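You operate a simulated robot arm through the tools that you are given. There is no shell and no other tool. Be economical: measure what you need, move in short steps, check, and stop when the job is done.

You are at the controls of a simulated robot arm. One attempt, no reset.

## Task
Pour about 120 ml of water from the jug into the green tumbler on the coaster.
Fine: stand the tumbler on the coaster, then pour; jug back on its mat with its lid on.

The check looks at the end state, three seconds after you hand in, the way a careful person would. Anything else that was tipped, shoved, dropped, spilled or broken makes it a failure. Lids that push on must go on centred and level and be pressed home; caps that screw on are set level and turned clockwise until they are tight.

## Robot
A 7-joint arm with a two-finger parallel gripper, fixed in place. Base frame: the origin is at the foot of the arm, x ahead of it, y to its left, z up; the work surface is at about z = 854. Lengths are in mm, angles in degrees, forces in N, time in s.
With the tool pointing down near the work surface it reaches from about 300 to 740 mm from the base axis. Its first joint turns from -115.0 to 115.0 degrees. Payload 3.91 kg.
The TCP is the grasp point between the finger pads, 30 mm short of the fingertips. In the tool frame z runs along the fingers and y along their closing line. Largest opening 110 mm; finger width 20, thickness 10; the body of the gripper, 48 by 112 mm, starts 55 mm behind the TCP.
Orientation is told as [roll, pitch, yaw] about the base's x, y, z axes, in that order, counted from this pose: with the fingers straight down and closing along the base's y, the tool's x points along the base's -x, its y along +y and its z along -z.

## Interface
- The arm moves only by the tool nudge_tool. Its argument "series" is a list of rows, each a list of 6 numbers: the shift along the tool's x, y, z in units of 250 mm (1.0 is 250 mm), then the turn, a rotation vector about the tool's x, y, z in units of 45 degrees (1.0 is 45 degrees). In form: [[x, y, z, rx, ry, rz], ...]. A call has 1 to 12 rows; each row is the pose to reach, as a shift and turn from the pose commanded when the call began, along the tool's axes at that moment. "grip" is the closure, from 0 (fully open) to 1 (shut), set as the call begins (left out, the last holds). A call with a number of a shift or a turn outside -1 to 1 is refused whole. Each row takes 0.2 s and may step no farther than 50 mm and 8.6 degrees from the row before; otherwise, or with a gripper value out of range, the whole call is refused. Where a pose cannot be reached the arm comes as near as it can. A force on the tool above 40 N (or 10 N above the force at the start of the call, whichever is more), or a blocked arm, ends the call early, and 0.2 s more pass. Each finger travels about 108 mm/s and halts on what it meets, pressing with about 29 N; the grip force reading is that of the motor and also rises with nothing between the fingers. The clock runs only during rows and for 0.2 s after the last one: add rows that repeat a pose to give the fingers time. It gives the time, the measured TCP pose, the force on the tool (base axes), the opening and the grip force at its end, in the units of the frame above (readings bear some noise).
- Cameras (640 x 400 px; columns grow to the right, rows downward): "scene" is fixed at [400.4, 649.7, 1499.6]; the picture's right is [-0.95, 0.30, 0.00], its down [0.12, 0.37, -0.92] and it looks along [-0.28, -0.88, -0.39] (base axes); focal length 348 px, centre (320, 200). "wrist" rides on the gripper at [72, 17, -103] in the tool frame; the picture's right is [-0.23, 0.97, 0.00], its down [-0.76, -0.18, -0.62] and it looks along [-0.61, -0.14, 0.78] (tool axes); focal length 222 px, centre (320, 200). There is no depth. A picture from a camera that has moved, and an enlarged one, comes with that camera's place and axes in the base frame and with its lens.
- snapshot(camera): a new picture of that camera. It takes no simulated time.
- lift_body(by): slides the trunk up (or, below 0, down) by that many mm; the arm rides with it, the base frame stays. It gives what a move gives, with no picture.
- close_up(camera, box): a new picture of the part [left, top, right, bottom] of that camera's present view, enlarged. It takes no simulated time.
- close_job(): hands the job in; it is judged then, once.

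Work in short steps. Places have to be worked out from the pictures, the camera data and where the tool is seen: move nearer, look again, correct. Check each grasp and each placing, and mend what went wrong. You have 120 turns and 76 pictures in all, those below and enlarged ones among them. Open the gripper and draw the arm clear of the work before you hand the job in, unless the task says otherwise; then end with one line.

The tools are called by a JSON object that holds its "method" and its "body". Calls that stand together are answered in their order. nudge_tool: Moves the arm, as the interface text tells. Its arguments: {"type":"object","properties":{"series":{"type":"array"},"grip":{"type":"number"}},"required":["series"]} The other tools are called the same way: lift_body (by) slides the trunk up or down; snapshot (camera) takes a picture; close_up (camera, box) takes an enlarged picture of a part of a camera's view; close_job () hands the job in.

At the start:

```text
clock: 0.0
tool_pos: [113.5, -491.8, 1248.6]
tcp_rot: [0.0, 0.0, 0.0]
ft_force: [0.3, -0.1, 0.0]
grip_width: 110.0
grip_force: 0.1
trunk travel left (down, up): [-875.0, 115.0]
```

scene: 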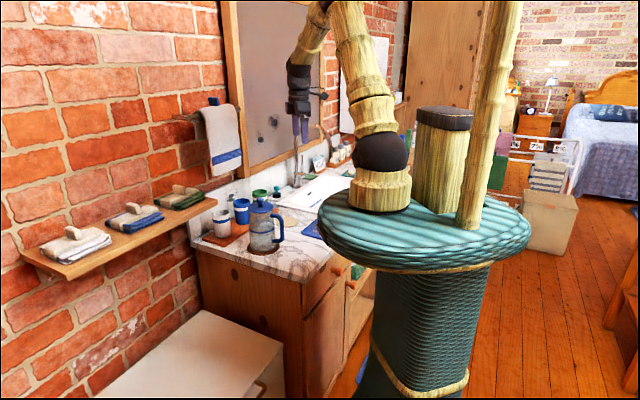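
wrist: 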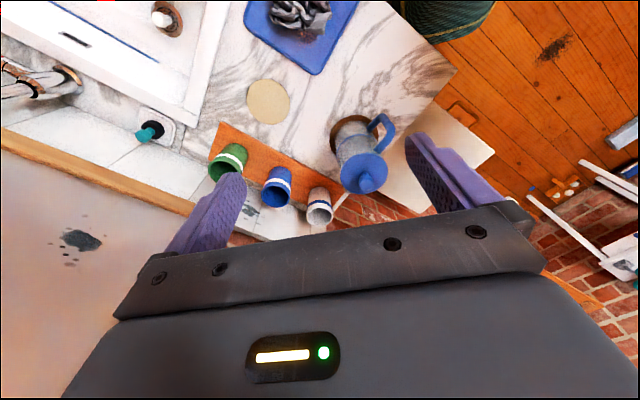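

The overview shows three tumblers, the jug, a tan coaster disc and a mat. I'll take enlarged pictures for measurement first.

{"method": "close_up", "body": {"camera": "wrist", "box": [180, 60, 440, 240]}}

{"method": "close_up", "body": {"camera": "scene", "box": [180, 150, 360, 280]}}

```text
2.22 times, centred on (310, 150) of wrist
camera zoom: at [39.4, -473.5, 1351.1], right [0.23, 0.97, 0.0], down [0.76, -0.18, 0.62], along [0.61, -0.14, -0.78], focal length 494 px, centre (342, 311)
```

zoom: 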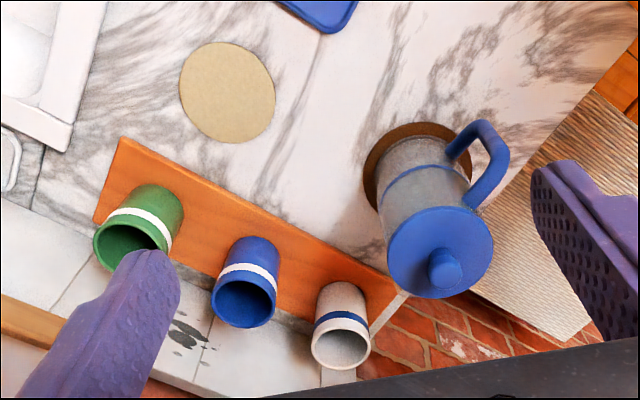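

```text
3.08 times, centred on (270, 215) of scene
camera zoom: at [400.4, 649.7, 1499.6], right [-0.95, 0.3, 0.0], down [0.12, 0.37, -0.92], along [-0.28, -0.88, -0.39], focal length 1070 px, centre (474, 154)
```

zoom: 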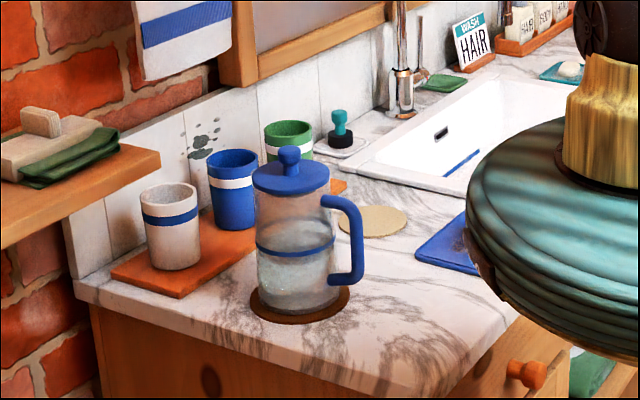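

The counter lies diagonally: the tumbler row runs along azimuth ≈42°, with green ≈(229,-727), coaster ≈(146,-610) and jug ≈(265,-447). I'll turn the tool outward and move a little nearer to look.

{"method": "nudge_tool", "body": {"series": [[-0.03, -0.05, 0, 0, 0, 0.166], [-0.06, -0.1, 0, 0, 0, 0.333], [-0.09, -0.15, 0, 0, 0, 0.5], [-0.12, -0.2, 0, 0, 0, 0.666], [-0.15, -0.25, 0, 0, 0, 0.833], [-0.18, -0.3, 0, 0, 0, 1.0]], "grip": 0}}

{"method": "snapshot", "body": {"camera": "wrist"}}

```text
clock: 1.4
tool_pos: [157.9, -567.1, 1249.1]
tcp_rot: [0.0, 0.2, -45.1]
ft_force: [0.6, -0.3, 0.4]
grip_width: 110.2
grip_force: 0.0
trunk travel left (down, up): [-875.0, 115.0]
```

```text
71 pictures are left
camera wrist: at [119.0, -502.8, 1350.8], right [0.85, 0.53, 0.0], down [0.41, -0.67, 0.62], along [0.33, -0.53, -0.78], focal length 222 px, centre (320, 200)
```

wrist: 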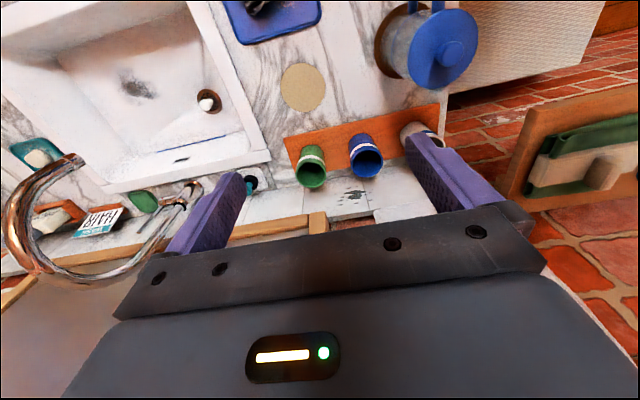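

Green tumbler base ≈(228,-713), about 66 mm across with its rim at ≈967; coaster ≈(144,-610). I'll go to a pre-approach tilted 40° outward, 100 mm back along the finger direction, and look.

{"method": "nudge_tool", "body": {"series": [[-0.051, -0.031, 0.131, 0, -0.127, 0], [-0.102, -0.061, 0.263, 0, -0.254, 0], [-0.153, -0.092, 0.394, 0, -0.381, 0], [-0.203, -0.123, 0.526, 0, -0.508, 0], [-0.254, -0.154, 0.657, 0, -0.635, 0], [-0.305, -0.184, 0.789, 0, -0.762, 0], [-0.356, -0.215, 0.92, 0, -0.889, 0]]}}

{"method": "snapshot", "body": {"camera": "wrist"}}

{"method": "snapshot", "body": {"camera": "scene"}}

```text
clock: 3.0
tool_pos: [180.5, -670.0, 1020.5]
tcp_rot: [-0.1, -40.2, -45.0]
ft_force: [0.0, 0.0, 0.3]
grip_width: 109.8
grip_force: 0.1
trunk travel left (down, up): [-875.0, 115.0]
```

```text
70 pictures are left
camera wrist: at [106.3, -569.8, 1051.7], right [0.81, 0.57, 0.15], down [0.0, -0.25, 0.97], along [0.58, -0.79, -0.21], focal length 222 px, centre (320, 200)
```

wrist: 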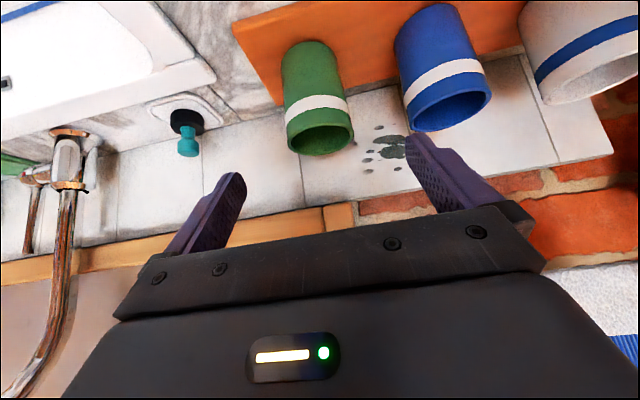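

```text
69 pictures are left
```

scene: 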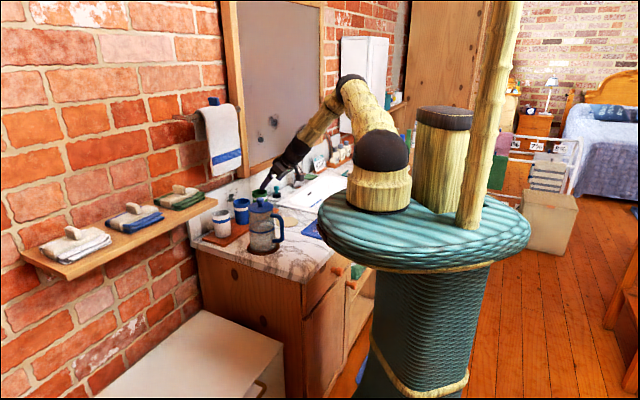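

Refined: green rim centre ≈(223,-713), rim z≈957, slightly tapered. I'll slide in along the fingers with the grip open.

{"method": "nudge_tool", "body": {"series": [[0.02, -0.002, 0.1, 0, 0, 0], [0.04, -0.004, 0.2, 0, 0, 0], [0.04, -0.004, 0.3, 0, 0, 0], [0.04, -0.004, 0.428, 0, 0, 0]]}}

{"method": "snapshot", "body": {"camera": "wrist"}}

{"method": "close_up", "body": {"camera": "scene", "box": [200, 130, 360, 260]}}

```text
clock: 4.0
tool_pos: [224.4, -711.1, 930.4]
tcp_rot: [-0.1, -40.0, -44.9]
ft_force: [0.3, 0.0, 0.2]
grip_width: 109.9
grip_force: 0.1
trunk travel left (down, up): [-875.0, 115.0]
```

```text
68 pictures are left
camera wrist: at [149.9, -612.2, 961.9], right [0.81, 0.57, 0.14], down [0.0, -0.25, 0.97], along [0.58, -0.78, -0.21], focal length 222 px, centre (320, 200)
```

wrist: 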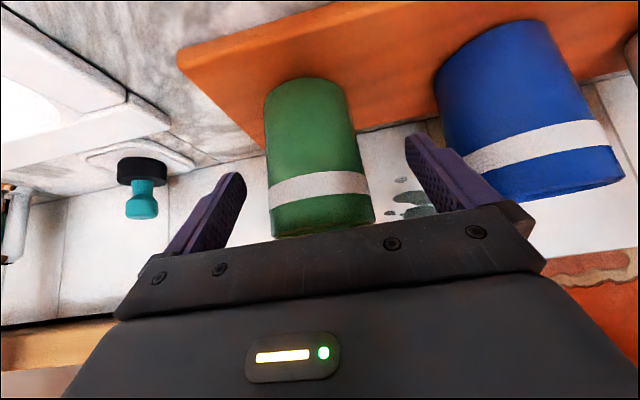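

```text
3.08 times, centred on (280, 195) of scene
camera zoom: at [400.4, 649.7, 1499.6], right [-0.95, 0.3, 0.0], down [0.12, 0.37, -0.92], along [-0.28, -0.88, -0.39], focal length 1070 px, centre (443, 215)
```

zoom: 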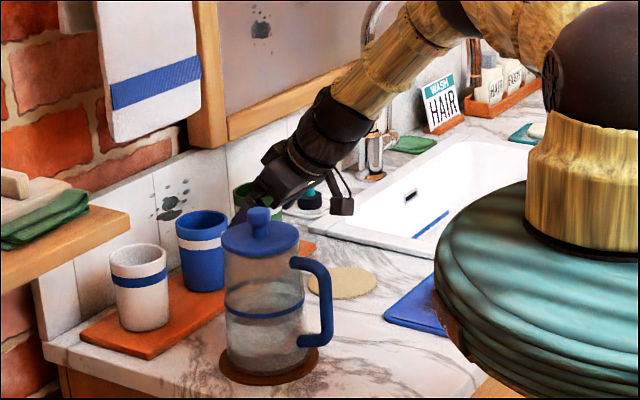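

The tumbler is centred between the fingers (axis projects at column ≈319, where the TCP sits). I close the gripper.

{"method": "nudge_tool", "body": {"series": [[0, 0, 0, 0, 0, 0], [0, 0, 0, 0, 0, 0], [0, 0, 0, 0, 0, 0], [0, 0, 0, 0, 0, 0]], "grip": 1}}

{"method": "snapshot", "body": {"camera": "wrist"}}

```text
clock: 5.0
tool_pos: [224.5, -710.7, 931.8]
tcp_rot: [-0.1, -39.9, -45.0]
ft_force: [0.1, -1.7, 2.2]
grip_width: 63.4
grip_force: 28.9
trunk travel left (down, up): [-875.0, 115.0]
```

```text
66 pictures are left
camera wrist: at [149.5, -611.7, 962.4], right [0.81, 0.57, 0.15], down [0.0, -0.25, 0.97], along [0.58, -0.78, -0.21], focal length 222 px, centre (320, 200)
```

wrist: 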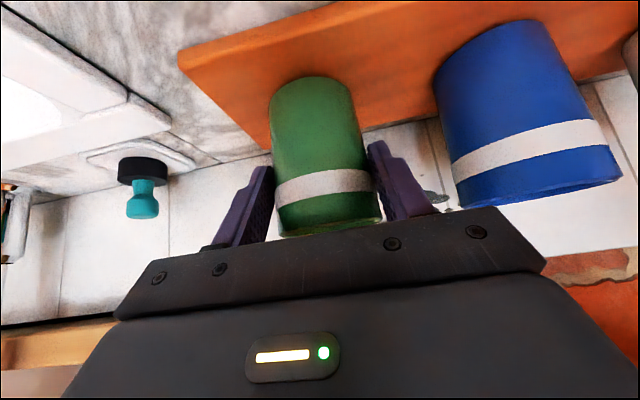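

Grip holds at 63 mm. I lift 60 mm straight up.

{"method": "nudge_tool", "body": {"series": [[-0.051, 0, -0.061, 0, 0, 0], [-0.103, 0, -0.123, 0, 0, 0], [-0.154, 0, -0.184, 0, 0, 0]]}}

{"method": "snapshot", "body": {"camera": "wrist"}}

```text
clock: 5.8
tool_pos: [226.0, -711.0, 990.9]
tcp_rot: [-0.1, -40.0, -45.1]
ft_force: [0.2, 0.0, -1.7]
grip_width: 63.2
grip_force: 29.0
trunk travel left (down, up): [-875.0, 115.0]
```

```text
65 pictures are left
camera wrist: at [150.5, -611.8, 1022.4], right [0.81, 0.57, 0.15], down [0.0, -0.26, 0.97], along [0.58, -0.78, -0.21], focal length 222 px, centre (320, 200)
```

wrist: 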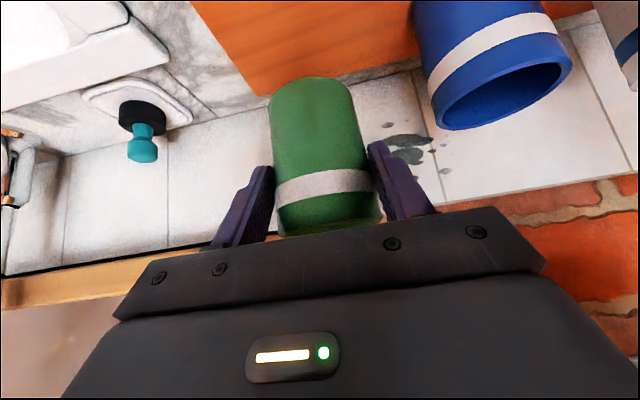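

Held firmly. I carry it level over the coaster centre.

{"method": "nudge_tool", "body": {"series": [[0.099, 0.013, -0.083, 0, 0, 0], [0.199, 0.027, -0.166, 0, 0, 0], [0.298, 0.04, -0.25, 0, 0, 0], [0.397, 0.054, -0.333, 0, 0, 0]]}}

{"method": "snapshot", "body": {"camera": "wrist"}}

{"method": "close_up", "body": {"camera": "scene", "box": [230, 150, 350, 250]}}

```text
clock: 6.8
tool_pos: [145.2, -620.5, 990.8]
tcp_rot: [-1.3, -39.8, -45.0]
ft_force: [0.1, 0.3, -2.1]
grip_width: 63.3
grip_force: 29.6
out of reach, approached as far as the arm can: row 4
trunk travel left (down, up): [-875.0, 115.0]
```

```text
64 pictures are left
camera wrist: at [72.7, -520.4, 1021.6], right [0.82, 0.55, 0.13], down [0.01, -0.24, 0.97], along [0.57, -0.8, -0.21], focal length 222 px, centre (320, 200)
```

wrist: 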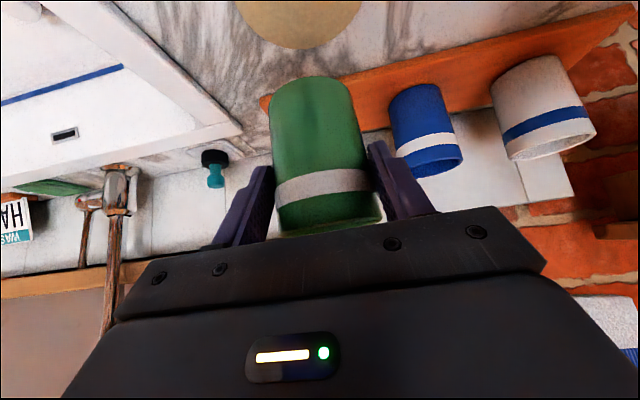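

```text
4.00 times, centred on (290, 200) of scene
camera zoom: at [400.4, 649.7, 1499.6], right [-0.95, 0.3, 0.0], down [0.12, 0.37, -0.92], along [-0.28, -0.88, -0.39], focal length 1391 px, centre (440, 200)
```

zoom: 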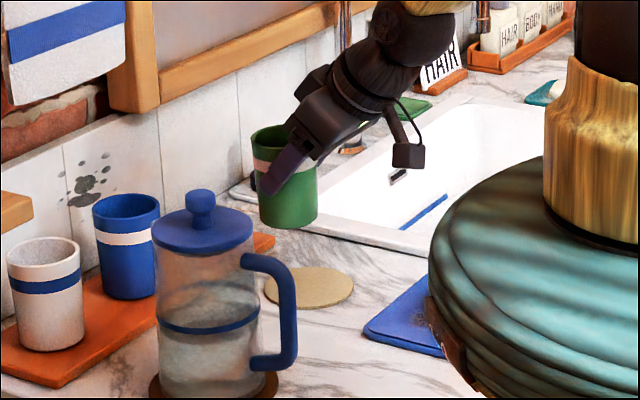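

The last row hit a reach limit with this yaw (TCP stopped 10 mm short). I turn about the vertical toward the arm's own azimuth, keeping the tumbler upright.

{"method": "nudge_tool", "body": {"series": [[0, 0, 0, 0.107, 0, 0.128], [0, 0, 0, 0.214, 0, 0.255], [0, 0, 0, 0.321, 0, 0.383], [0, 0, 0, 0.429, 0, 0.511], [0, 0, 0, 0.429, 0, 0.511]]}}

{"method": "snapshot", "body": {"camera": "wrist"}}

```text
clock: 8.0
tool_pos: [141.4, -610.8, 990.0]
tcp_rot: [0.0, -40.1, -75.1]
ft_force: [-0.5, -0.1, -2.2]
grip_width: 63.3
grip_force: 28.8
trunk travel left (down, up): [-875.0, 115.0]
```

```text
62 pictures are left
camera wrist: at [126.3, -487.1, 1022.1], right [0.99, 0.08, 0.15], down [-0.12, -0.22, 0.97], along [0.11, -0.97, -0.21], focal length 222 px, centre (320, 200)
```

wrist: 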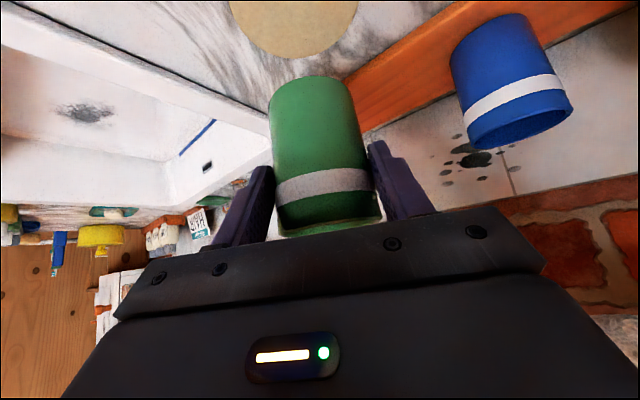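

Coaster centre re-measured ≈(143,-606); the TCP is at (141,-611). I lower 55 mm with that small correction.

{"method": "nudge_tool", "body": {"series": [[0.051, 0.004, 0.053, 0, 0, 0], [0.103, 0.008, 0.105, 0, 0, 0], [0.154, 0.011, 0.158, 0, 0, 0]]}}

{"method": "close_up", "body": {"camera": "scene", "box": [230, 150, 350, 250]}}

{"method": "snapshot", "body": {"camera": "wrist"}}

```text
clock: 8.8
tool_pos: [144.1, -604.3, 936.5]
tcp_rot: [-0.1, -40.1, -75.0]
ft_force: [0.0, -0.5, -1.1]
grip_width: 63.2
grip_force: 28.9
trunk travel left (down, up): [-875.0, 115.0]
```

```text
4.00 times, centred on (290, 200) of scene
camera zoom: at [400.4, 649.7, 1499.6], right [-0.95, 0.3, 0.0], down [0.12, 0.37, -0.92], along [-0.28, -0.88, -0.39], focal length 1391 px, centre (440, 200)
```

zoom: 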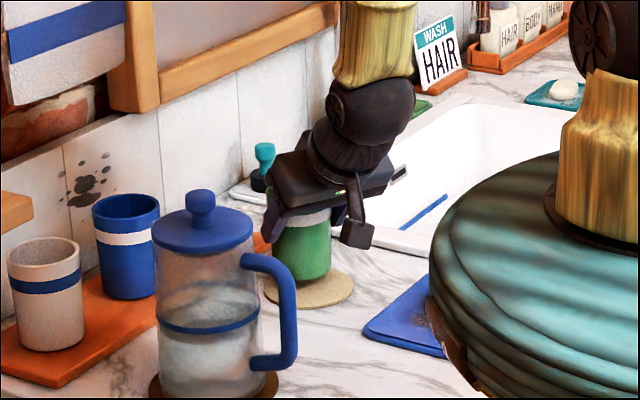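

```text
60 pictures are left
camera wrist: at [128.2, -481.9, 968.1], right [0.99, 0.08, 0.15], down [-0.12, -0.22, 0.97], along [0.11, -0.97, -0.21], focal length 222 px, centre (320, 200)
```

wrist: 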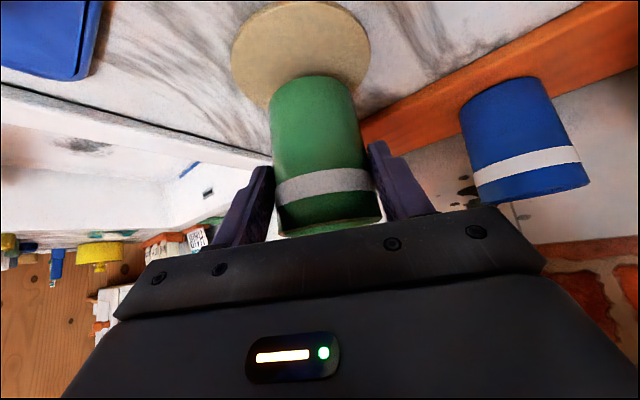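

Tumbler is over the coaster centre ((142,-605)). I lower in small steps until contact shows in the force.

{"method": "nudge_tool", "body": {"series": [[0.0103, 0, 0.0123, 0, 0, 0], [0.0206, 0, 0.0245, 0, 0, 0]]}}

```text
clock: 9.4
tool_pos: [144.4, -605.4, 928.0]
tcp_rot: [-0.1, -40.0, -75.1]
ft_force: [0.3, 0.3, -2.2]
grip_width: 63.2
grip_force: 29.0
trunk travel left (down, up): [-875.0, 115.0]
```

No contact yet; 4 mm more.

{"method": "nudge_tool", "body": {"series": [[0.0052, 0, 0.0061, 0, 0, 0], [0.0103, 0, 0.0123, 0, 0, 0]]}}

```text
clock: 10.0
tool_pos: [143.9, -603.5, 923.1]
tcp_rot: [0.0, -40.1, -75.0]
ft_force: [-0.2, 0.3, -2.4]
grip_width: 63.3
grip_force: 29.6
trunk travel left (down, up): [-875.0, 115.0]
```

{"method": "nudge_tool", "body": {"series": [[0.0039, 0, 0.0046, 0, 0, 0], [0.0077, 0, 0.0092, 0, 0, 0]]}}

{"method": "close_up", "body": {"camera": "wrist", "box": [220, 0, 400, 120]}}

```text
clock: 10.6
tool_pos: [143.4, -603.4, 922.9]
tcp_rot: [0.0, -40.3, -75.0]
ft_force: [-0.7, 2.0, 14.9]
grip_width: 63.4
grip_force: 29.2
trunk travel left (down, up): [-875.0, 115.0]
```

```text
3.33 times, centred on (310, 60) of wrist
camera zoom: at [128.3, -481.8, 953.6], right [0.99, 0.08, 0.15], down [-0.13, -0.22, 0.97], along [0.11, -0.97, -0.2], focal length 740 px, centre (353, 667)
```

zoom: 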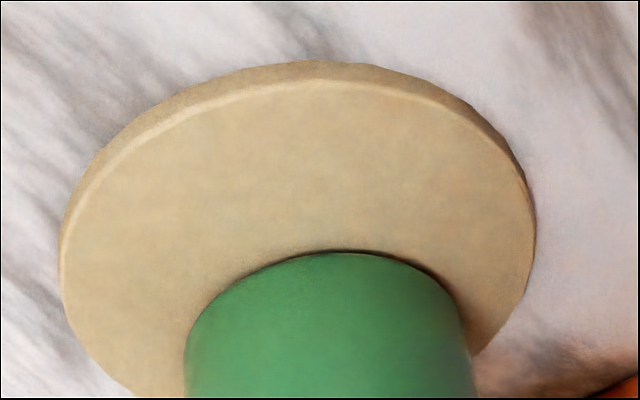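

It's standing on the coaster, but roughly 10 mm off centre toward the wall. I lift 6 mm, shift (-4,+9) and set down again.

{"method": "nudge_tool", "body": {"series": [[-0.0154, 0, -0.0184, 0, 0, 0], [0.0142, -0.006, -0.0433, 0, 0, 0], [0.0142, -0.006, -0.0433, 0, 0, 0], [0.0297, -0.006, -0.025, 0, 0, 0], [0.0297, -0.006, -0.025, 0, 0, 0]]}}

{"method": "close_up", "body": {"camera": "wrist", "box": [220, 0, 400, 120]}}

```text
clock: 11.8
tool_pos: [140.2, -595.8, 922.8]
tcp_rot: [0.0, -40.3, -75.0]
ft_force: [-0.7, 0.5, 11.6]
grip_width: 62.9
grip_force: 28.9
trunk travel left (down, up): [-875.0, 115.0]
```

```text
3.33 times, centred on (310, 60) of wrist
camera zoom: at [124.2, -473.3, 953.7], right [0.99, 0.08, 0.15], down [-0.13, -0.22, 0.97], along [0.11, -0.97, -0.2], focal length 740 px, centre (353, 667)
```

zoom: 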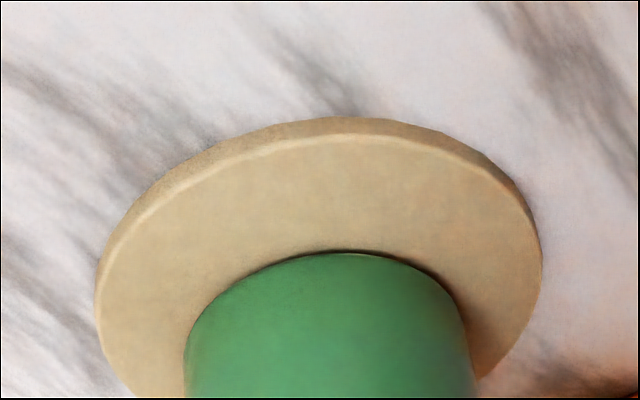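

Well centred now and in contact. I open the gripper and back out along the fingers.

{"method": "nudge_tool", "body": {"series": [[0, 0, 0, 0, 0, 0], [0, 0, 0, 0, 0, 0], [0, 0, 0, 0, 0, 0]], "grip": 0}}

{"method": "nudge_tool", "body": {"series": [[0, 0, -0.1, 0, 0, 0], [0, 0, -0.25, 0, 0, 0], [0, 0, -0.4, 0, 0, 0], [0, 0, -0.55, 0, 0, 0]]}}

{"method": "snapshot", "body": {"camera": "wrist"}}

{"method": "close_up", "body": {"camera": "scene", "box": [200, 160, 340, 270]}}

```text
clock: 12.6
tool_pos: [140.5, -595.8, 921.2]
tcp_rot: [0.1, -40.0, -75.1]
ft_force: [-0.6, 0.7, 0.1]
grip_width: 109.9
grip_force: 0.0
trunk travel left (down, up): [-875.0, 115.0]
```

```text
clock: 13.6
tool_pos: [116.6, -508.4, 1026.9]
tcp_rot: [0.1, -40.1, -75.1]
ft_force: [-0.1, -0.2, 0.5]
grip_width: 110.1
grip_force: 0.0
trunk travel left (down, up): [-875.0, 115.0]
```

```text
57 pictures are left
camera wrist: at [100.9, -385.7, 1057.8], right [0.99, 0.08, 0.15], down [-0.12, -0.22, 0.97], along [0.11, -0.97, -0.21], focal length 222 px, centre (320, 200)
```

wrist: 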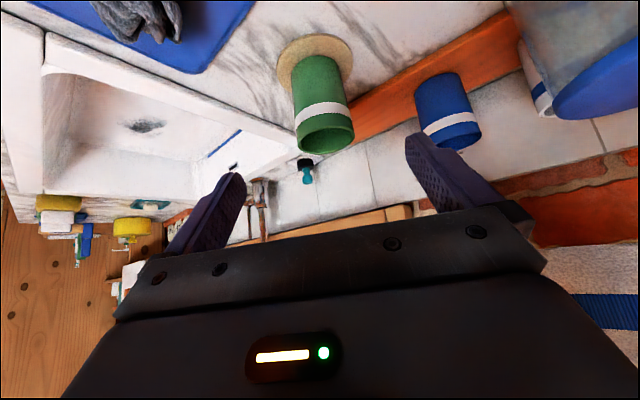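

```text
3.64 times, centred on (270, 215) of scene
camera zoom: at [400.4, 649.7, 1499.6], right [-0.95, 0.3, 0.0], down [0.12, 0.37, -0.92], along [-0.28, -0.88, -0.39], focal length 1265 px, centre (502, 146)
```

zoom: 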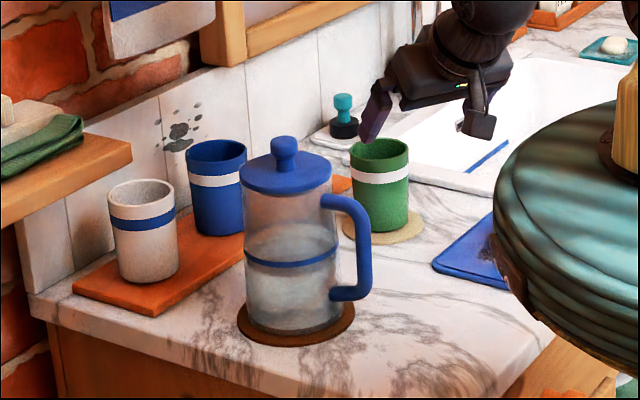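

Tumbler stands on the coaster upright. Next is the jug: I rise, turn the tool vertical and view the jug from above.

{"method": "nudge_tool", "body": {"series": [[-0.031, 0.083, -0.118, 0, 0.148, 0], [-0.061, 0.166, -0.236, 0, 0.296, 0], [-0.092, 0.249, -0.354, 0, 0.444, 0], [-0.123, 0.332, -0.471, 0, 0.593, 0], [-0.153, 0.415, -0.589, 0, 0.741, 0], [-0.184, 0.498, -0.707, 0, 0.889, 0]]}}

{"method": "snapshot", "body": {"camera": "wrist"}}

```text
clock: 15.0
tool_pos: [218.1, -402.2, 1188.6]
tcp_rot: [0.1, 0.0, -75.0]
ft_force: [-0.4, 0.8, -0.1]
grip_width: 110.0
grip_force: 0.1
trunk travel left (down, up): [-875.0, 115.0]
```

```text
55 pictures are left
camera wrist: at [215.7, -328.3, 1291.1], right [1.0, 0.03, 0.0], down [0.03, -0.78, 0.62], along [0.02, -0.62, -0.78], focal length 222 px, centre (320, 200)
```

wrist: 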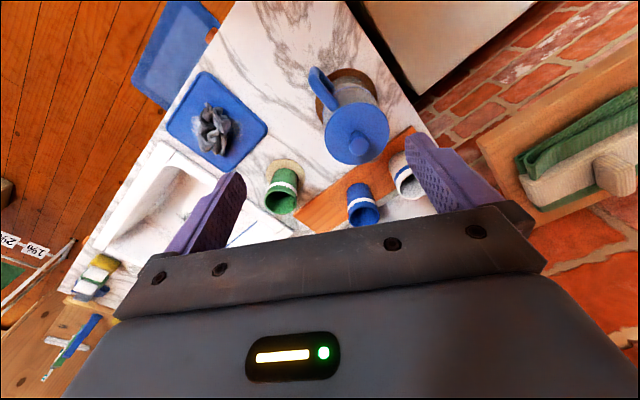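

{"method": "close_up", "body": {"camera": "wrist", "box": [270, 40, 430, 180]}}

```text
2.86 times, centred on (350, 110) of wrist
camera zoom: at [215.7, -328.3, 1291.1], right [1.0, 0.03, 0.0], down [0.03, -0.78, 0.62], along [0.02, -0.62, -0.78], focal length 635 px, centre (234, 457)
```

zoom: 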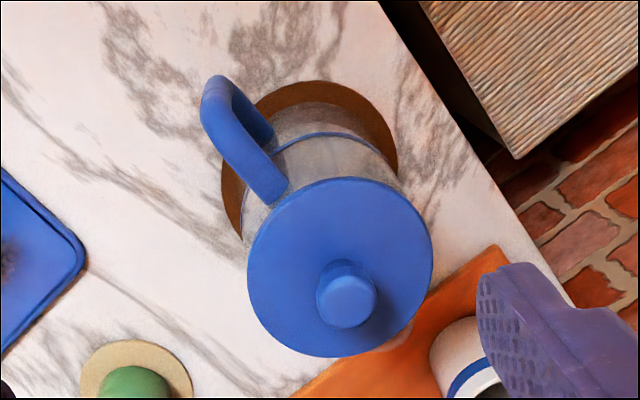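

Knob ≈(267,-441) with its top at z≈1040, 25 mm across; the handle points toward azimuth ≈128°. I move over the knob with fingertips just above it.

{"method": "nudge_tool", "body": {"series": [[-0.067, 0.05, 0.139, 0, 0, 0], [-0.134, 0.1, 0.278, 0, 0, 0], [-0.202, 0.149, 0.416, 0, 0, 0]]}}

{"method": "snapshot", "body": {"camera": "wrist"}}

{"method": "close_up", "body": {"camera": "scene", "box": [220, 150, 320, 260]}}

```text
clock: 15.8
tool_pos: [266.6, -442.4, 1082.6]
tcp_rot: [-0.1, 0.2, -75.0]
ft_force: [-0.2, 0.3, -0.2]
grip_width: 110.0
grip_force: 0.1
trunk travel left (down, up): [-875.0, 115.0]
```

```text
53 pictures are left
camera wrist: at [265.2, -367.7, 1185.5], right [1.0, 0.03, 0.0], down [0.03, -0.78, 0.62], along [0.02, -0.62, -0.78], focal length 222 px, centre (320, 200)
```

wrist: 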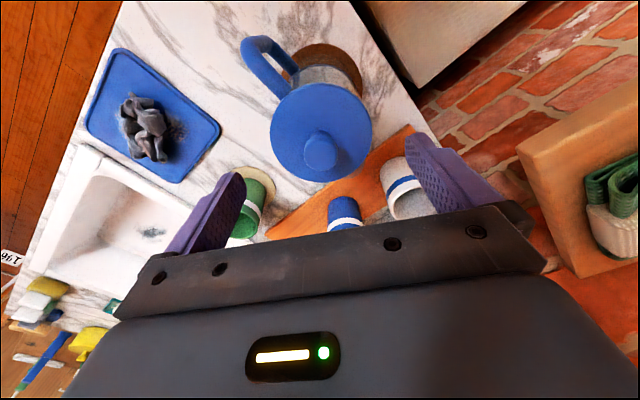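

```text
3.64 times, centred on (270, 205) of scene
camera zoom: at [400.4, 649.7, 1499.6], right [-0.95, 0.3, 0.0], down [0.12, 0.37, -0.92], along [-0.28, -0.88, -0.39], focal length 1265 px, centre (502, 182)
```

zoom: 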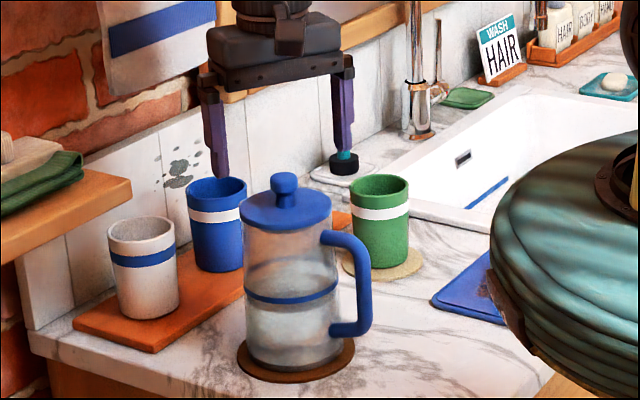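

Let me enlarge the wrist view to centre precisely on the knob.

{"method": "close_up", "body": {"camera": "wrist", "box": [250, 70, 390, 190]}}

```text
3.33 times, centred on (320, 130) of wrist
camera zoom: at [265.2, -367.7, 1185.5], right [1.0, 0.03, 0.0], down [0.03, -0.78, 0.62], along [0.02, -0.62, -0.78], focal length 740 px, centre (320, 433)
```

zoom: 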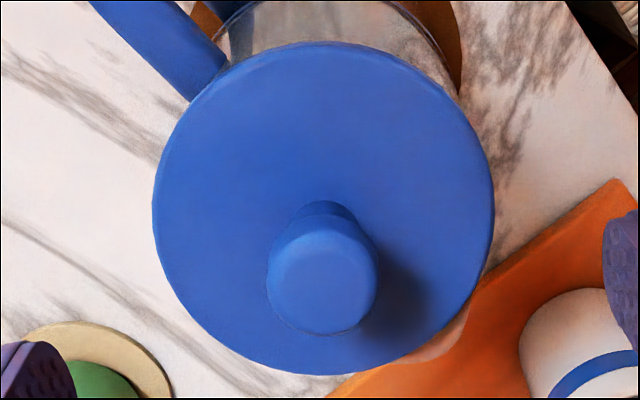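

Knob ≈(267.5,-437.5). I correct 5 mm and go down so the tips sit a few mm above the lid plate.

{"method": "nudge_tool", "body": {"series": [[0.018, 0.009, 0, 0, 0, 0], [0.018, 0.009, 0.065, 0, 0, 0], [0.018, 0.009, 0.13, 0, 0, 0]]}}

{"method": "close_up", "body": {"camera": "scene", "box": [220, 150, 320, 260]}}

```text
clock: 16.6
tool_pos: [266.4, -436.4, 1053.7]
tcp_rot: [0.0, 0.1, -75.0]
ft_force: [-0.1, -0.4, 0.5]
grip_width: 109.9
grip_force: 0.1
trunk travel left (down, up): [-875.0, 115.0]
```

```text
3.64 times, centred on (270, 205) of scene
camera zoom: at [400.4, 649.7, 1499.6], right [-0.95, 0.3, 0.0], down [0.12, 0.37, -0.92], along [-0.28, -0.88, -0.39], focal length 1265 px, centre (502, 182)
```

zoom: 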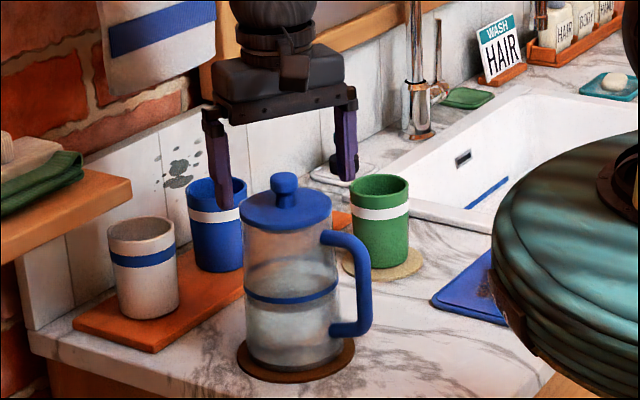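

Aligned; 3 mm lower, then close on the knob.

{"method": "nudge_tool", "body": {"series": [[0, 0, 0.014, 0, 0, 0]]}}

{"method": "nudge_tool", "body": {"series": [[0, 0, 0, 0, 0, 0], [0, 0, 0, 0, 0, 0], [0, 0, 0, 0, 0, 0], [0, 0, 0, 0, 0, 0]], "grip": 1}}

{"method": "snapshot", "body": {"camera": "wrist"}}

```text
clock: 17.0
tool_pos: [268.5, -436.8, 1049.0]
tcp_rot: [-0.1, 0.0, -74.9]
ft_force: [-1.0, -0.6, 0.0]
grip_width: 110.1
grip_force: 0.1
trunk travel left (down, up): [-875.0, 115.0]
```

```text
clock: 18.0
tool_pos: [266.2, -436.9, 1051.3]
tcp_rot: [0.0, 0.0, -75.0]
ft_force: [0.4, 0.5, 0.7]
grip_width: 24.0
grip_force: 29.1
trunk travel left (down, up): [-875.0, 115.0]
```

```text
49 pictures are left
camera wrist: at [264.3, -362.2, 1152.8], right [1.0, 0.03, 0.0], down [0.03, -0.78, 0.62], along [0.02, -0.62, -0.78], focal length 222 px, centre (320, 200)
```

wrist: 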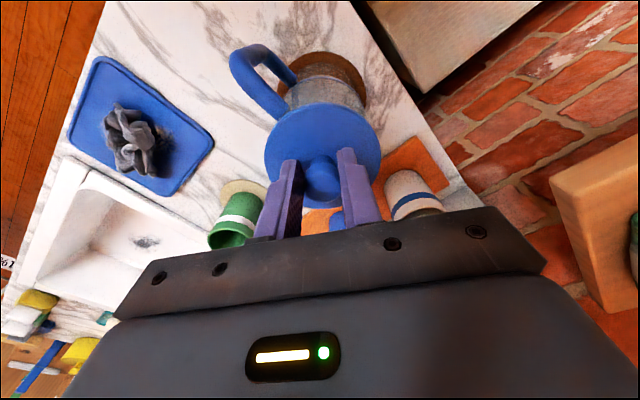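

Knob held (24 mm). I pull straight up in small steps.

{"method": "nudge_tool", "body": {"series": [[0, 0, -0.02, 0, 0, 0], [0, 0, -0.05, 0, 0, 0], [0, 0, -0.1, 0, 0, 0], [0, 0, -0.16, 0, 0, 0], [0, 0, -0.22, 0, 0, 0]]}}

{"method": "close_up", "body": {"camera": "scene", "box": [220, 150, 320, 260]}}

{"method": "snapshot", "body": {"camera": "wrist"}}

```text
clock: 19.2
tool_pos: [266.8, -435.9, 1107.1]
tcp_rot: [0.1, -0.1, -75.0]
ft_force: [-0.8, 0.0, -0.3]
grip_width: 24.1
grip_force: 29.0
trunk travel left (down, up): [-875.0, 115.0]
```

```text
3.64 times, centred on (270, 205) of scene
camera zoom: at [400.4, 649.7, 1499.6], right [-0.95, 0.3, 0.0], down [0.12, 0.37, -0.92], along [-0.28, -0.88, -0.39], focal length 1265 px, centre (502, 182)
```

zoom: 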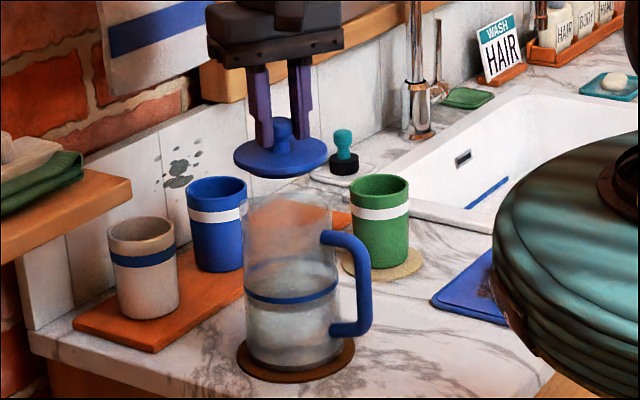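

```text
47 pictures are left
camera wrist: at [264.8, -361.2, 1208.2], right [1.0, 0.03, 0.0], down [0.03, -0.78, 0.62], along [0.02, -0.62, -0.78], focal length 222 px, centre (320, 200)
```

wrist: 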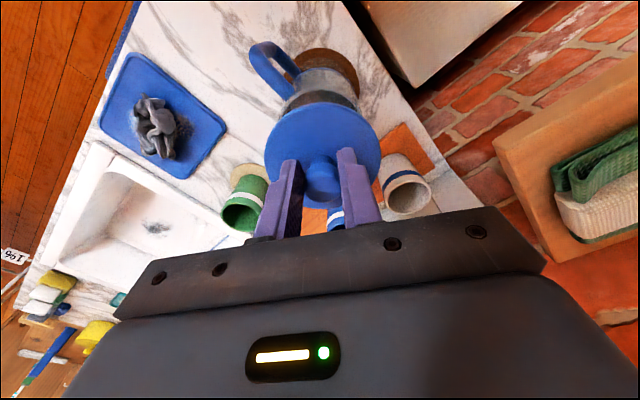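

Lid is off and level. I carry it to free counter at ≈(195,-520), between mat and coaster, and lower partly.

{"method": "nudge_tool", "body": {"series": [[-0.083, -0.122, 0, 0, 0, 0], [-0.167, -0.243, 0, 0, 0, 0], [-0.25, -0.365, 0, 0, 0, 0], [-0.25, -0.365, 0.17, 0, 0, 0], [-0.25, -0.365, 0.34, 0, 0, 0], [-0.25, -0.365, 0.51, 0, 0, 0], [-0.25, -0.365, 0.68, 0, 0, 0]]}}

{"method": "close_up", "body": {"camera": "scene", "box": [220, 150, 340, 260]}}

{"method": "snapshot", "body": {"camera": "wrist"}}

```text
clock: 20.8
tool_pos: [196.8, -520.6, 934.7]
tcp_rot: [0.0, 0.0, -74.9]
ft_force: [-0.6, -0.6, -0.3]
grip_width: 24.1
grip_force: 29.1
trunk travel left (down, up): [-875.0, 115.0]
```

```text
3.64 times, centred on (280, 205) of scene
camera zoom: at [400.4, 649.7, 1499.6], right [-0.95, 0.3, 0.0], down [0.12, 0.37, -0.92], along [-0.28, -0.88, -0.39], focal length 1265 px, centre (466, 182)
```

zoom: 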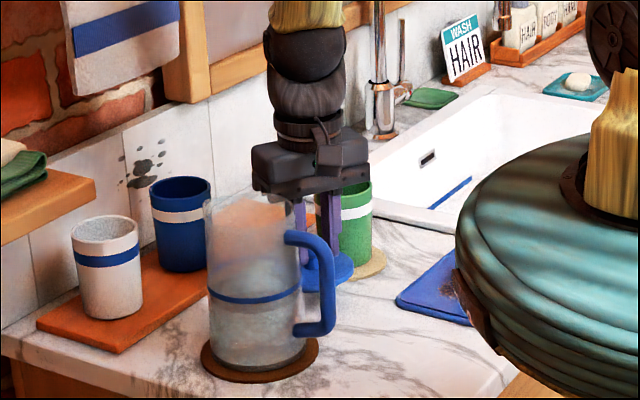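

```text
45 pictures are left
camera wrist: at [192.4, -445.7, 1037.1], right [1.0, 0.03, 0.0], down [0.03, -0.78, 0.62], along [0.02, -0.62, -0.78], focal length 222 px, centre (320, 200)
```

wrist: 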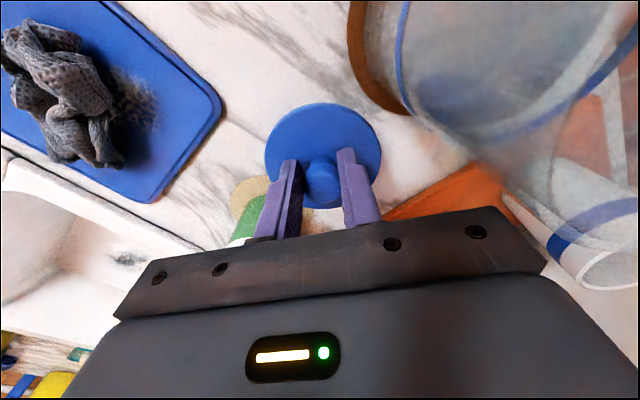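

Clear spot beneath. I lower toward the counter, watching force.

{"method": "nudge_tool", "body": {"series": [[0, 0, 0.04, 0, 0, 0], [0, 0, 0.08, 0, 0, 0]]}}

{"method": "nudge_tool", "body": {"series": [[0, 0, 0.016, 0, 0, 0], [0, 0, 0.032, 0, 0, 0]]}}

```text
clock: 21.4
tool_pos: [194.6, -519.7, 915.0]
tcp_rot: [0.1, 0.0, -75.0]
ft_force: [-0.1, -0.4, 0.2]
grip_width: 24.0
grip_force: 29.0
trunk travel left (down, up): [-875.0, 115.0]
```

```text
clock: 22.0
tool_pos: [195.7, -519.9, 908.0]
tcp_rot: [0.0, 0.0, -75.0]
ft_force: [-0.1, -0.2, -1.1]
grip_width: 24.3
grip_force: 28.9
trunk travel left (down, up): [-875.0, 115.0]
```

{"method": "nudge_tool", "body": {"series": [[0, 0, 0.01, 0, 0, 0], [0, 0, 0.02, 0, 0, 0]]}}

{"method": "close_up", "body": {"camera": "wrist", "box": [250, 80, 400, 220]}}

```text
clock: 22.6
tool_pos: [196.0, -521.4, 904.6]
tcp_rot: [0.0, -0.3, -75.0]
ft_force: [-0.2, 2.7, 20.6]
grip_width: 24.1
grip_force: 28.9
trunk travel left (down, up): [-875.0, 115.0]
```

```text
2.86 times, centred on (325, 150) of wrist
camera zoom: at [192.2, -445.4, 1007.3], right [1.0, 0.03, 0.0], down [0.02, -0.78, 0.63], along [0.02, -0.63, -0.78], focal length 635 px, centre (306, 343)
```

zoom: 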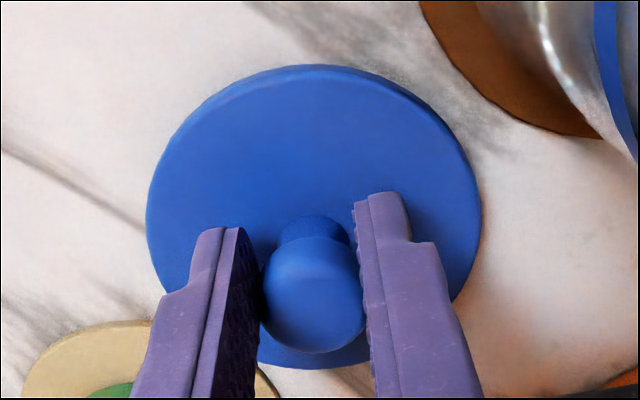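

Lid rests on the counter (20 N contact at TCP z≈905). Release and rise.

{"method": "nudge_tool", "body": {"series": [[0, 0, -0.006, 0, 0, 0], [0, 0, -0.006, 0, 0, 0], [0, 0, -0.006, 0, 0, 0]], "grip": 0.4}}

{"method": "nudge_tool", "body": {"series": [[0, 0, -0.15, 0, 0, 0], [0, 0, -0.3, 0, 0, 0], [0, 0, -0.48, 0, 0, 0], [0, 0, -0.66, 0, 0, 0], [0, 0, -0.84, 0, 0, 0]]}}

{"method": "snapshot", "body": {"camera": "wrist"}}

```text
clock: 23.4
tool_pos: [194.4, -520.3, 903.6]
tcp_rot: [0.0, 0.0, -75.0]
ft_force: [0.2, -0.9, -0.1]
grip_width: 66.0
grip_force: 0.1
trunk travel left (down, up): [-875.0, 115.0]
```

```text
clock: 24.6
tool_pos: [195.0, -518.9, 1115.7]
tcp_rot: [0.0, 0.1, -75.1]
ft_force: [0.3, -0.4, 0.3]
grip_width: 66.0
grip_force: 0.0
trunk travel left (down, up): [-875.0, 115.0]
```

```text
43 pictures are left
camera wrist: at [192.3, -444.9, 1217.7], right [1.0, 0.03, 0.0], down [0.03, -0.78, 0.62], along [0.02, -0.62, -0.78], focal length 222 px, centre (320, 200)
```

wrist: 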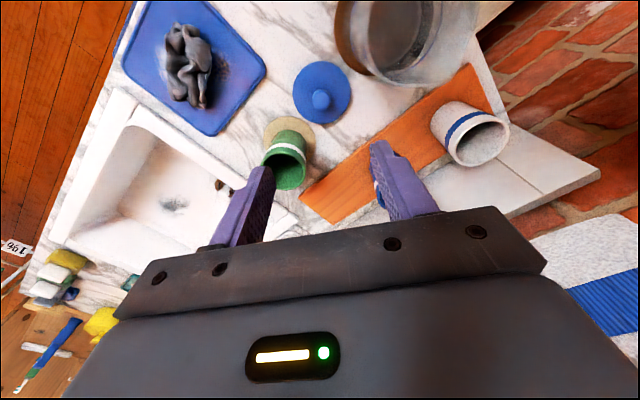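

Lid sits flat. Now I go above the open jug with yaw ≈-52 (closing line across the handle direction) and inspect it.

{"method": "nudge_tool", "body": {"series": [[0.06, 0.09, -0.02, 0, 0, -0.128], [0.119, 0.181, -0.04, 0, 0, -0.256], [0.179, 0.272, -0.06, 0, 0, -0.383], [0.238, 0.362, -0.08, 0, 0, -0.511]], "grip": 0}}

{"method": "snapshot", "body": {"camera": "wrist"}}

{"method": "close_up", "body": {"camera": "scene", "box": [230, 190, 310, 260]}}

```text
clock: 25.6
tool_pos: [268.1, -438.0, 1134.0]
tcp_rot: [0.0, 0.0, -51.9]
ft_force: [-0.2, 0.5, 0.7]
grip_width: 109.8
grip_force: 0.1
trunk travel left (down, up): [-875.0, 115.0]
```

```text
42 pictures are left
camera wrist: at [235.7, -370.1, 1237.3], right [0.91, 0.42, 0.0], down [0.33, -0.71, 0.62], along [0.26, -0.57, -0.78], focal length 222 px, centre (320, 200)
```

wrist: 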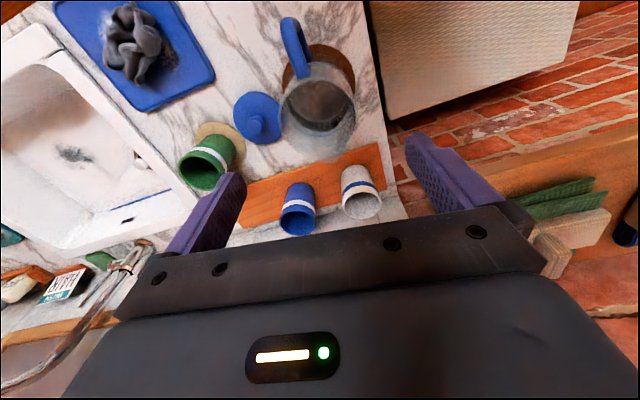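

```text
5.71 times, centred on (270, 225) of scene
camera zoom: at [400.4, 649.7, 1499.6], right [-0.95, 0.3, 0.0], down [0.12, 0.37, -0.92], along [-0.28, -0.88, -0.39], focal length 1987 px, centre (606, 57)
```

zoom: 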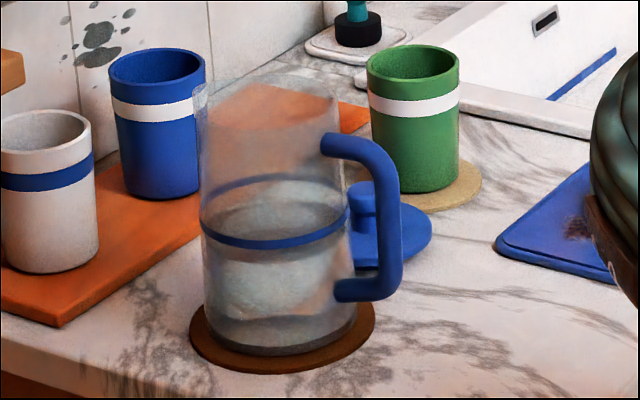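

{"method": "close_up", "body": {"camera": "wrist", "box": [260, 10, 380, 170]}}

```text
2.50 times, centred on (320, 90) of wrist
camera zoom: at [235.7, -370.1, 1237.3], right [0.91, 0.42, 0.0], down [0.33, -0.71, 0.62], along [0.26, -0.57, -0.78], focal length 555 px, centre (320, 475)
```

zoom: 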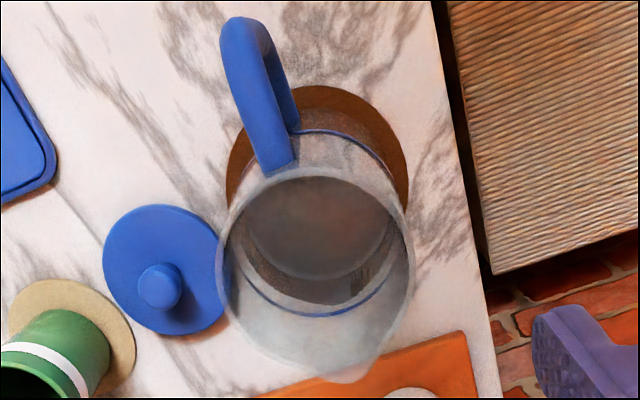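

The jug has a spout at azimuth ≈-45°, opposite the handle; rim centre ≈(266.5,-439), rim z≈1003. I set yaw -45 and descend with fingers on both sides, first to just above the rim to check.

{"method": "nudge_tool", "body": {"series": [[0, 0, 0, 0, 0, -0.153], [0.006, -0.003, 0.15, 0, 0, -0.153], [0.006, -0.003, 0.3, 0, 0, -0.153], [0.006, -0.003, 0.4, 0, 0, -0.153]]}}

{"method": "snapshot", "body": {"camera": "wrist"}}

{"method": "close_up", "body": {"camera": "scene", "box": [220, 150, 320, 260]}}

```text
clock: 26.6
tool_pos: [264.8, -437.3, 1034.1]
tcp_rot: [-0.1, 0.1, -45.2]
ft_force: [0.0, 0.2, -0.4]
grip_width: 110.1
grip_force: 0.0
trunk travel left (down, up): [-875.0, 115.0]
```

```text
39 pictures are left
camera wrist: at [225.6, -373.3, 1136.4], right [0.85, 0.53, 0.0], down [0.41, -0.67, 0.62], along [0.33, -0.53, -0.78], focal length 222 px, centre (320, 200)
```

wrist: 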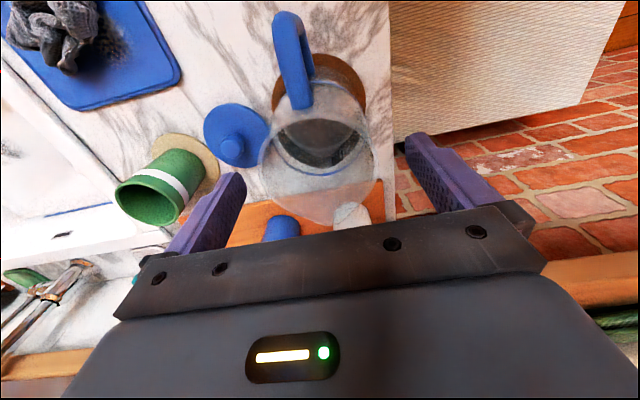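

```text
3.64 times, centred on (270, 205) of scene
camera zoom: at [400.4, 649.7, 1499.6], right [-0.95, 0.3, 0.0], down [0.12, 0.37, -0.92], along [-0.28, -0.88, -0.39], focal length 1265 px, centre (502, 182)
```

zoom: 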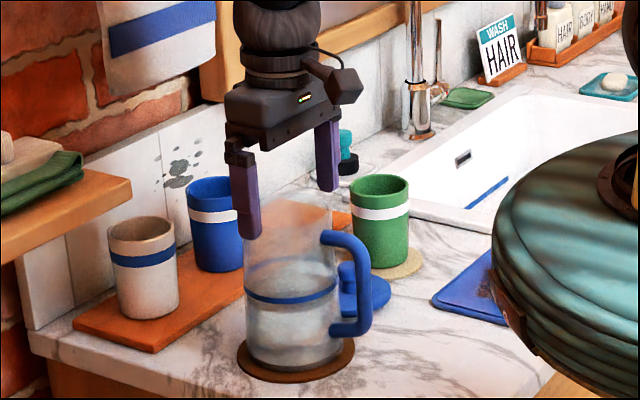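

Centred on the jug. I descend 76 mm to the grasp height.

{"method": "nudge_tool", "body": {"series": [[0, 0, 0.1, 0, 0, 0], [0, 0, 0.2, 0, 0, 0], [0, 0, 0.304, 0, 0, 0]]}}

{"method": "snapshot", "body": {"camera": "wrist"}}

{"method": "close_up", "body": {"camera": "scene", "box": [220, 150, 320, 260]}}

```text
clock: 27.4
tool_pos: [265.2, -437.3, 956.8]
tcp_rot: [0.0, 0.0, -45.1]
ft_force: [0.6, 0.1, 0.2]
grip_width: 109.8
grip_force: 0.0
trunk travel left (down, up): [-875.0, 115.0]
```

```text
37 pictures are left
camera wrist: at [225.3, -373.9, 1059.9], right [0.85, 0.53, 0.0], down [0.41, -0.67, 0.62], along [0.33, -0.53, -0.78], focal length 222 px, centre (320, 200)
```

wrist: 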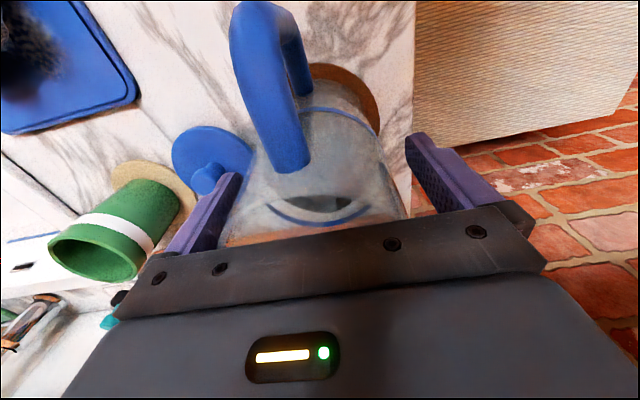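

```text
3.64 times, centred on (270, 205) of scene
camera zoom: at [400.4, 649.7, 1499.6], right [-0.95, 0.3, 0.0], down [0.12, 0.37, -0.92], along [-0.28, -0.88, -0.39], focal length 1265 px, centre (502, 182)
```

zoom: 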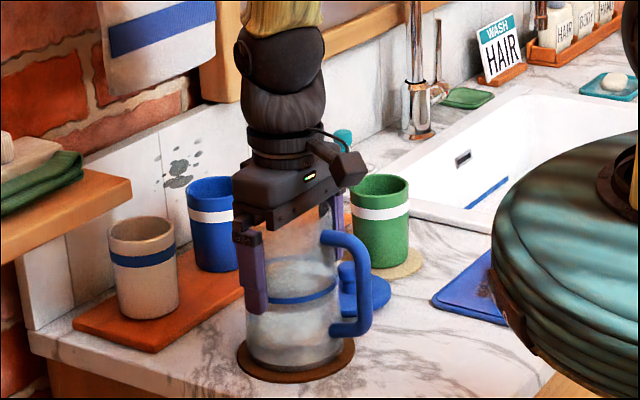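

Fingers straddle the jug with the gripper body above the rim. I close.

{"method": "nudge_tool", "body": {"series": [[0, 0, 0, 0, 0, 0], [0, 0, 0, 0, 0, 0], [0, 0, 0, 0, 0, 0], [0, 0, 0, 0, 0, 0]], "grip": 1}}

{"method": "nudge_tool", "body": {"series": [[0, 0, -0.02, 0, 0, 0], [0, 0, -0.06, 0, 0, 0], [0, 0, -0.1, 0, 0, 0]]}}

{"method": "close_up", "body": {"camera": "scene", "box": [220, 150, 320, 260]}}

```text
clock: 28.4
tool_pos: [264.1, -438.1, 958.9]
tcp_rot: [0.0, -0.1, -45.3]
ft_force: [-1.8, -0.5, 3.1]
grip_width: 85.7
grip_force: 28.9
trunk travel left (down, up): [-875.0, 115.0]
```

```text
clock: 29.2
tool_pos: [266.2, -438.6, 984.0]
tcp_rot: [0.0, 0.1, -45.2]
ft_force: [0.4, -0.6, -6.5]
grip_width: 85.8
grip_force: 29.2
trunk travel left (down, up): [-875.0, 115.0]
```

```text
3.64 times, centred on (270, 205) of scene
camera zoom: at [400.4, 649.7, 1499.6], right [-0.95, 0.3, 0.0], down [0.12, 0.37, -0.92], along [-0.28, -0.88, -0.39], focal length 1265 px, centre (502, 182)
```

zoom: 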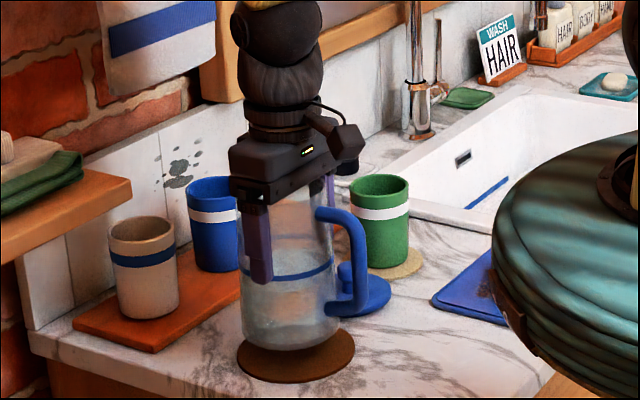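

Held (85.7 mm, weight ≈6.5 N). I lift further and begin yawing so the spout will face across the tumbler.

{"method": "nudge_tool", "body": {"series": [[0, 0, -0.1, 0, 0, 0], [0, 0, -0.2, 0, 0, -0.1], [0, 0, -0.3, 0, 0, -0.25], [0, 0, -0.36, 0, 0, -0.4], [0, 0, -0.36, 0, 0, -0.55], [0, 0, -0.36, 0, 0, -0.7], [0, 0, -0.36, 0, 0, -0.85], [0, 0, -0.36, 0, 0, -1.0]]}}

{"method": "nudge_tool", "body": {"series": [[0, 0, 0, 0, 0, -0.15], [0, 0, 0, 0, 0, -0.3], [0, 0, 0, 0, 0, -0.45], [0, 0, 0, 0, 0, -0.556], [0, 0, 0, 0, 0, -0.556]]}}

{"method": "snapshot", "body": {"camera": "scene"}}

```text
clock: 31.0
tool_pos: [264.8, -440.4, 1072.7]
tcp_rot: [-0.1, 0.0, 0.1]
ft_force: [0.3, -0.2, -7.3]
grip_width: 85.8
grip_force: 29.1
trunk travel left (down, up): [-875.0, 115.0]
```

```text
clock: 32.2
tool_pos: [266.3, -439.0, 1073.3]
tcp_rot: [0.1, 0.0, 25.0]
ft_force: [0.0, -0.9, -6.8]
grip_width: 86.0
grip_force: 29.4
trunk travel left (down, up): [-875.0, 115.0]
```

```text
34 pictures are left
```

scene: 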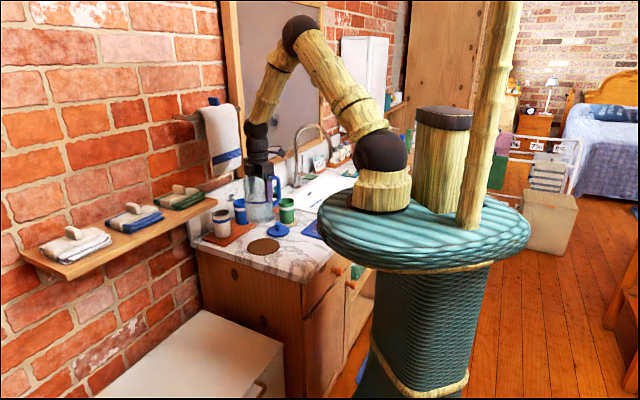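

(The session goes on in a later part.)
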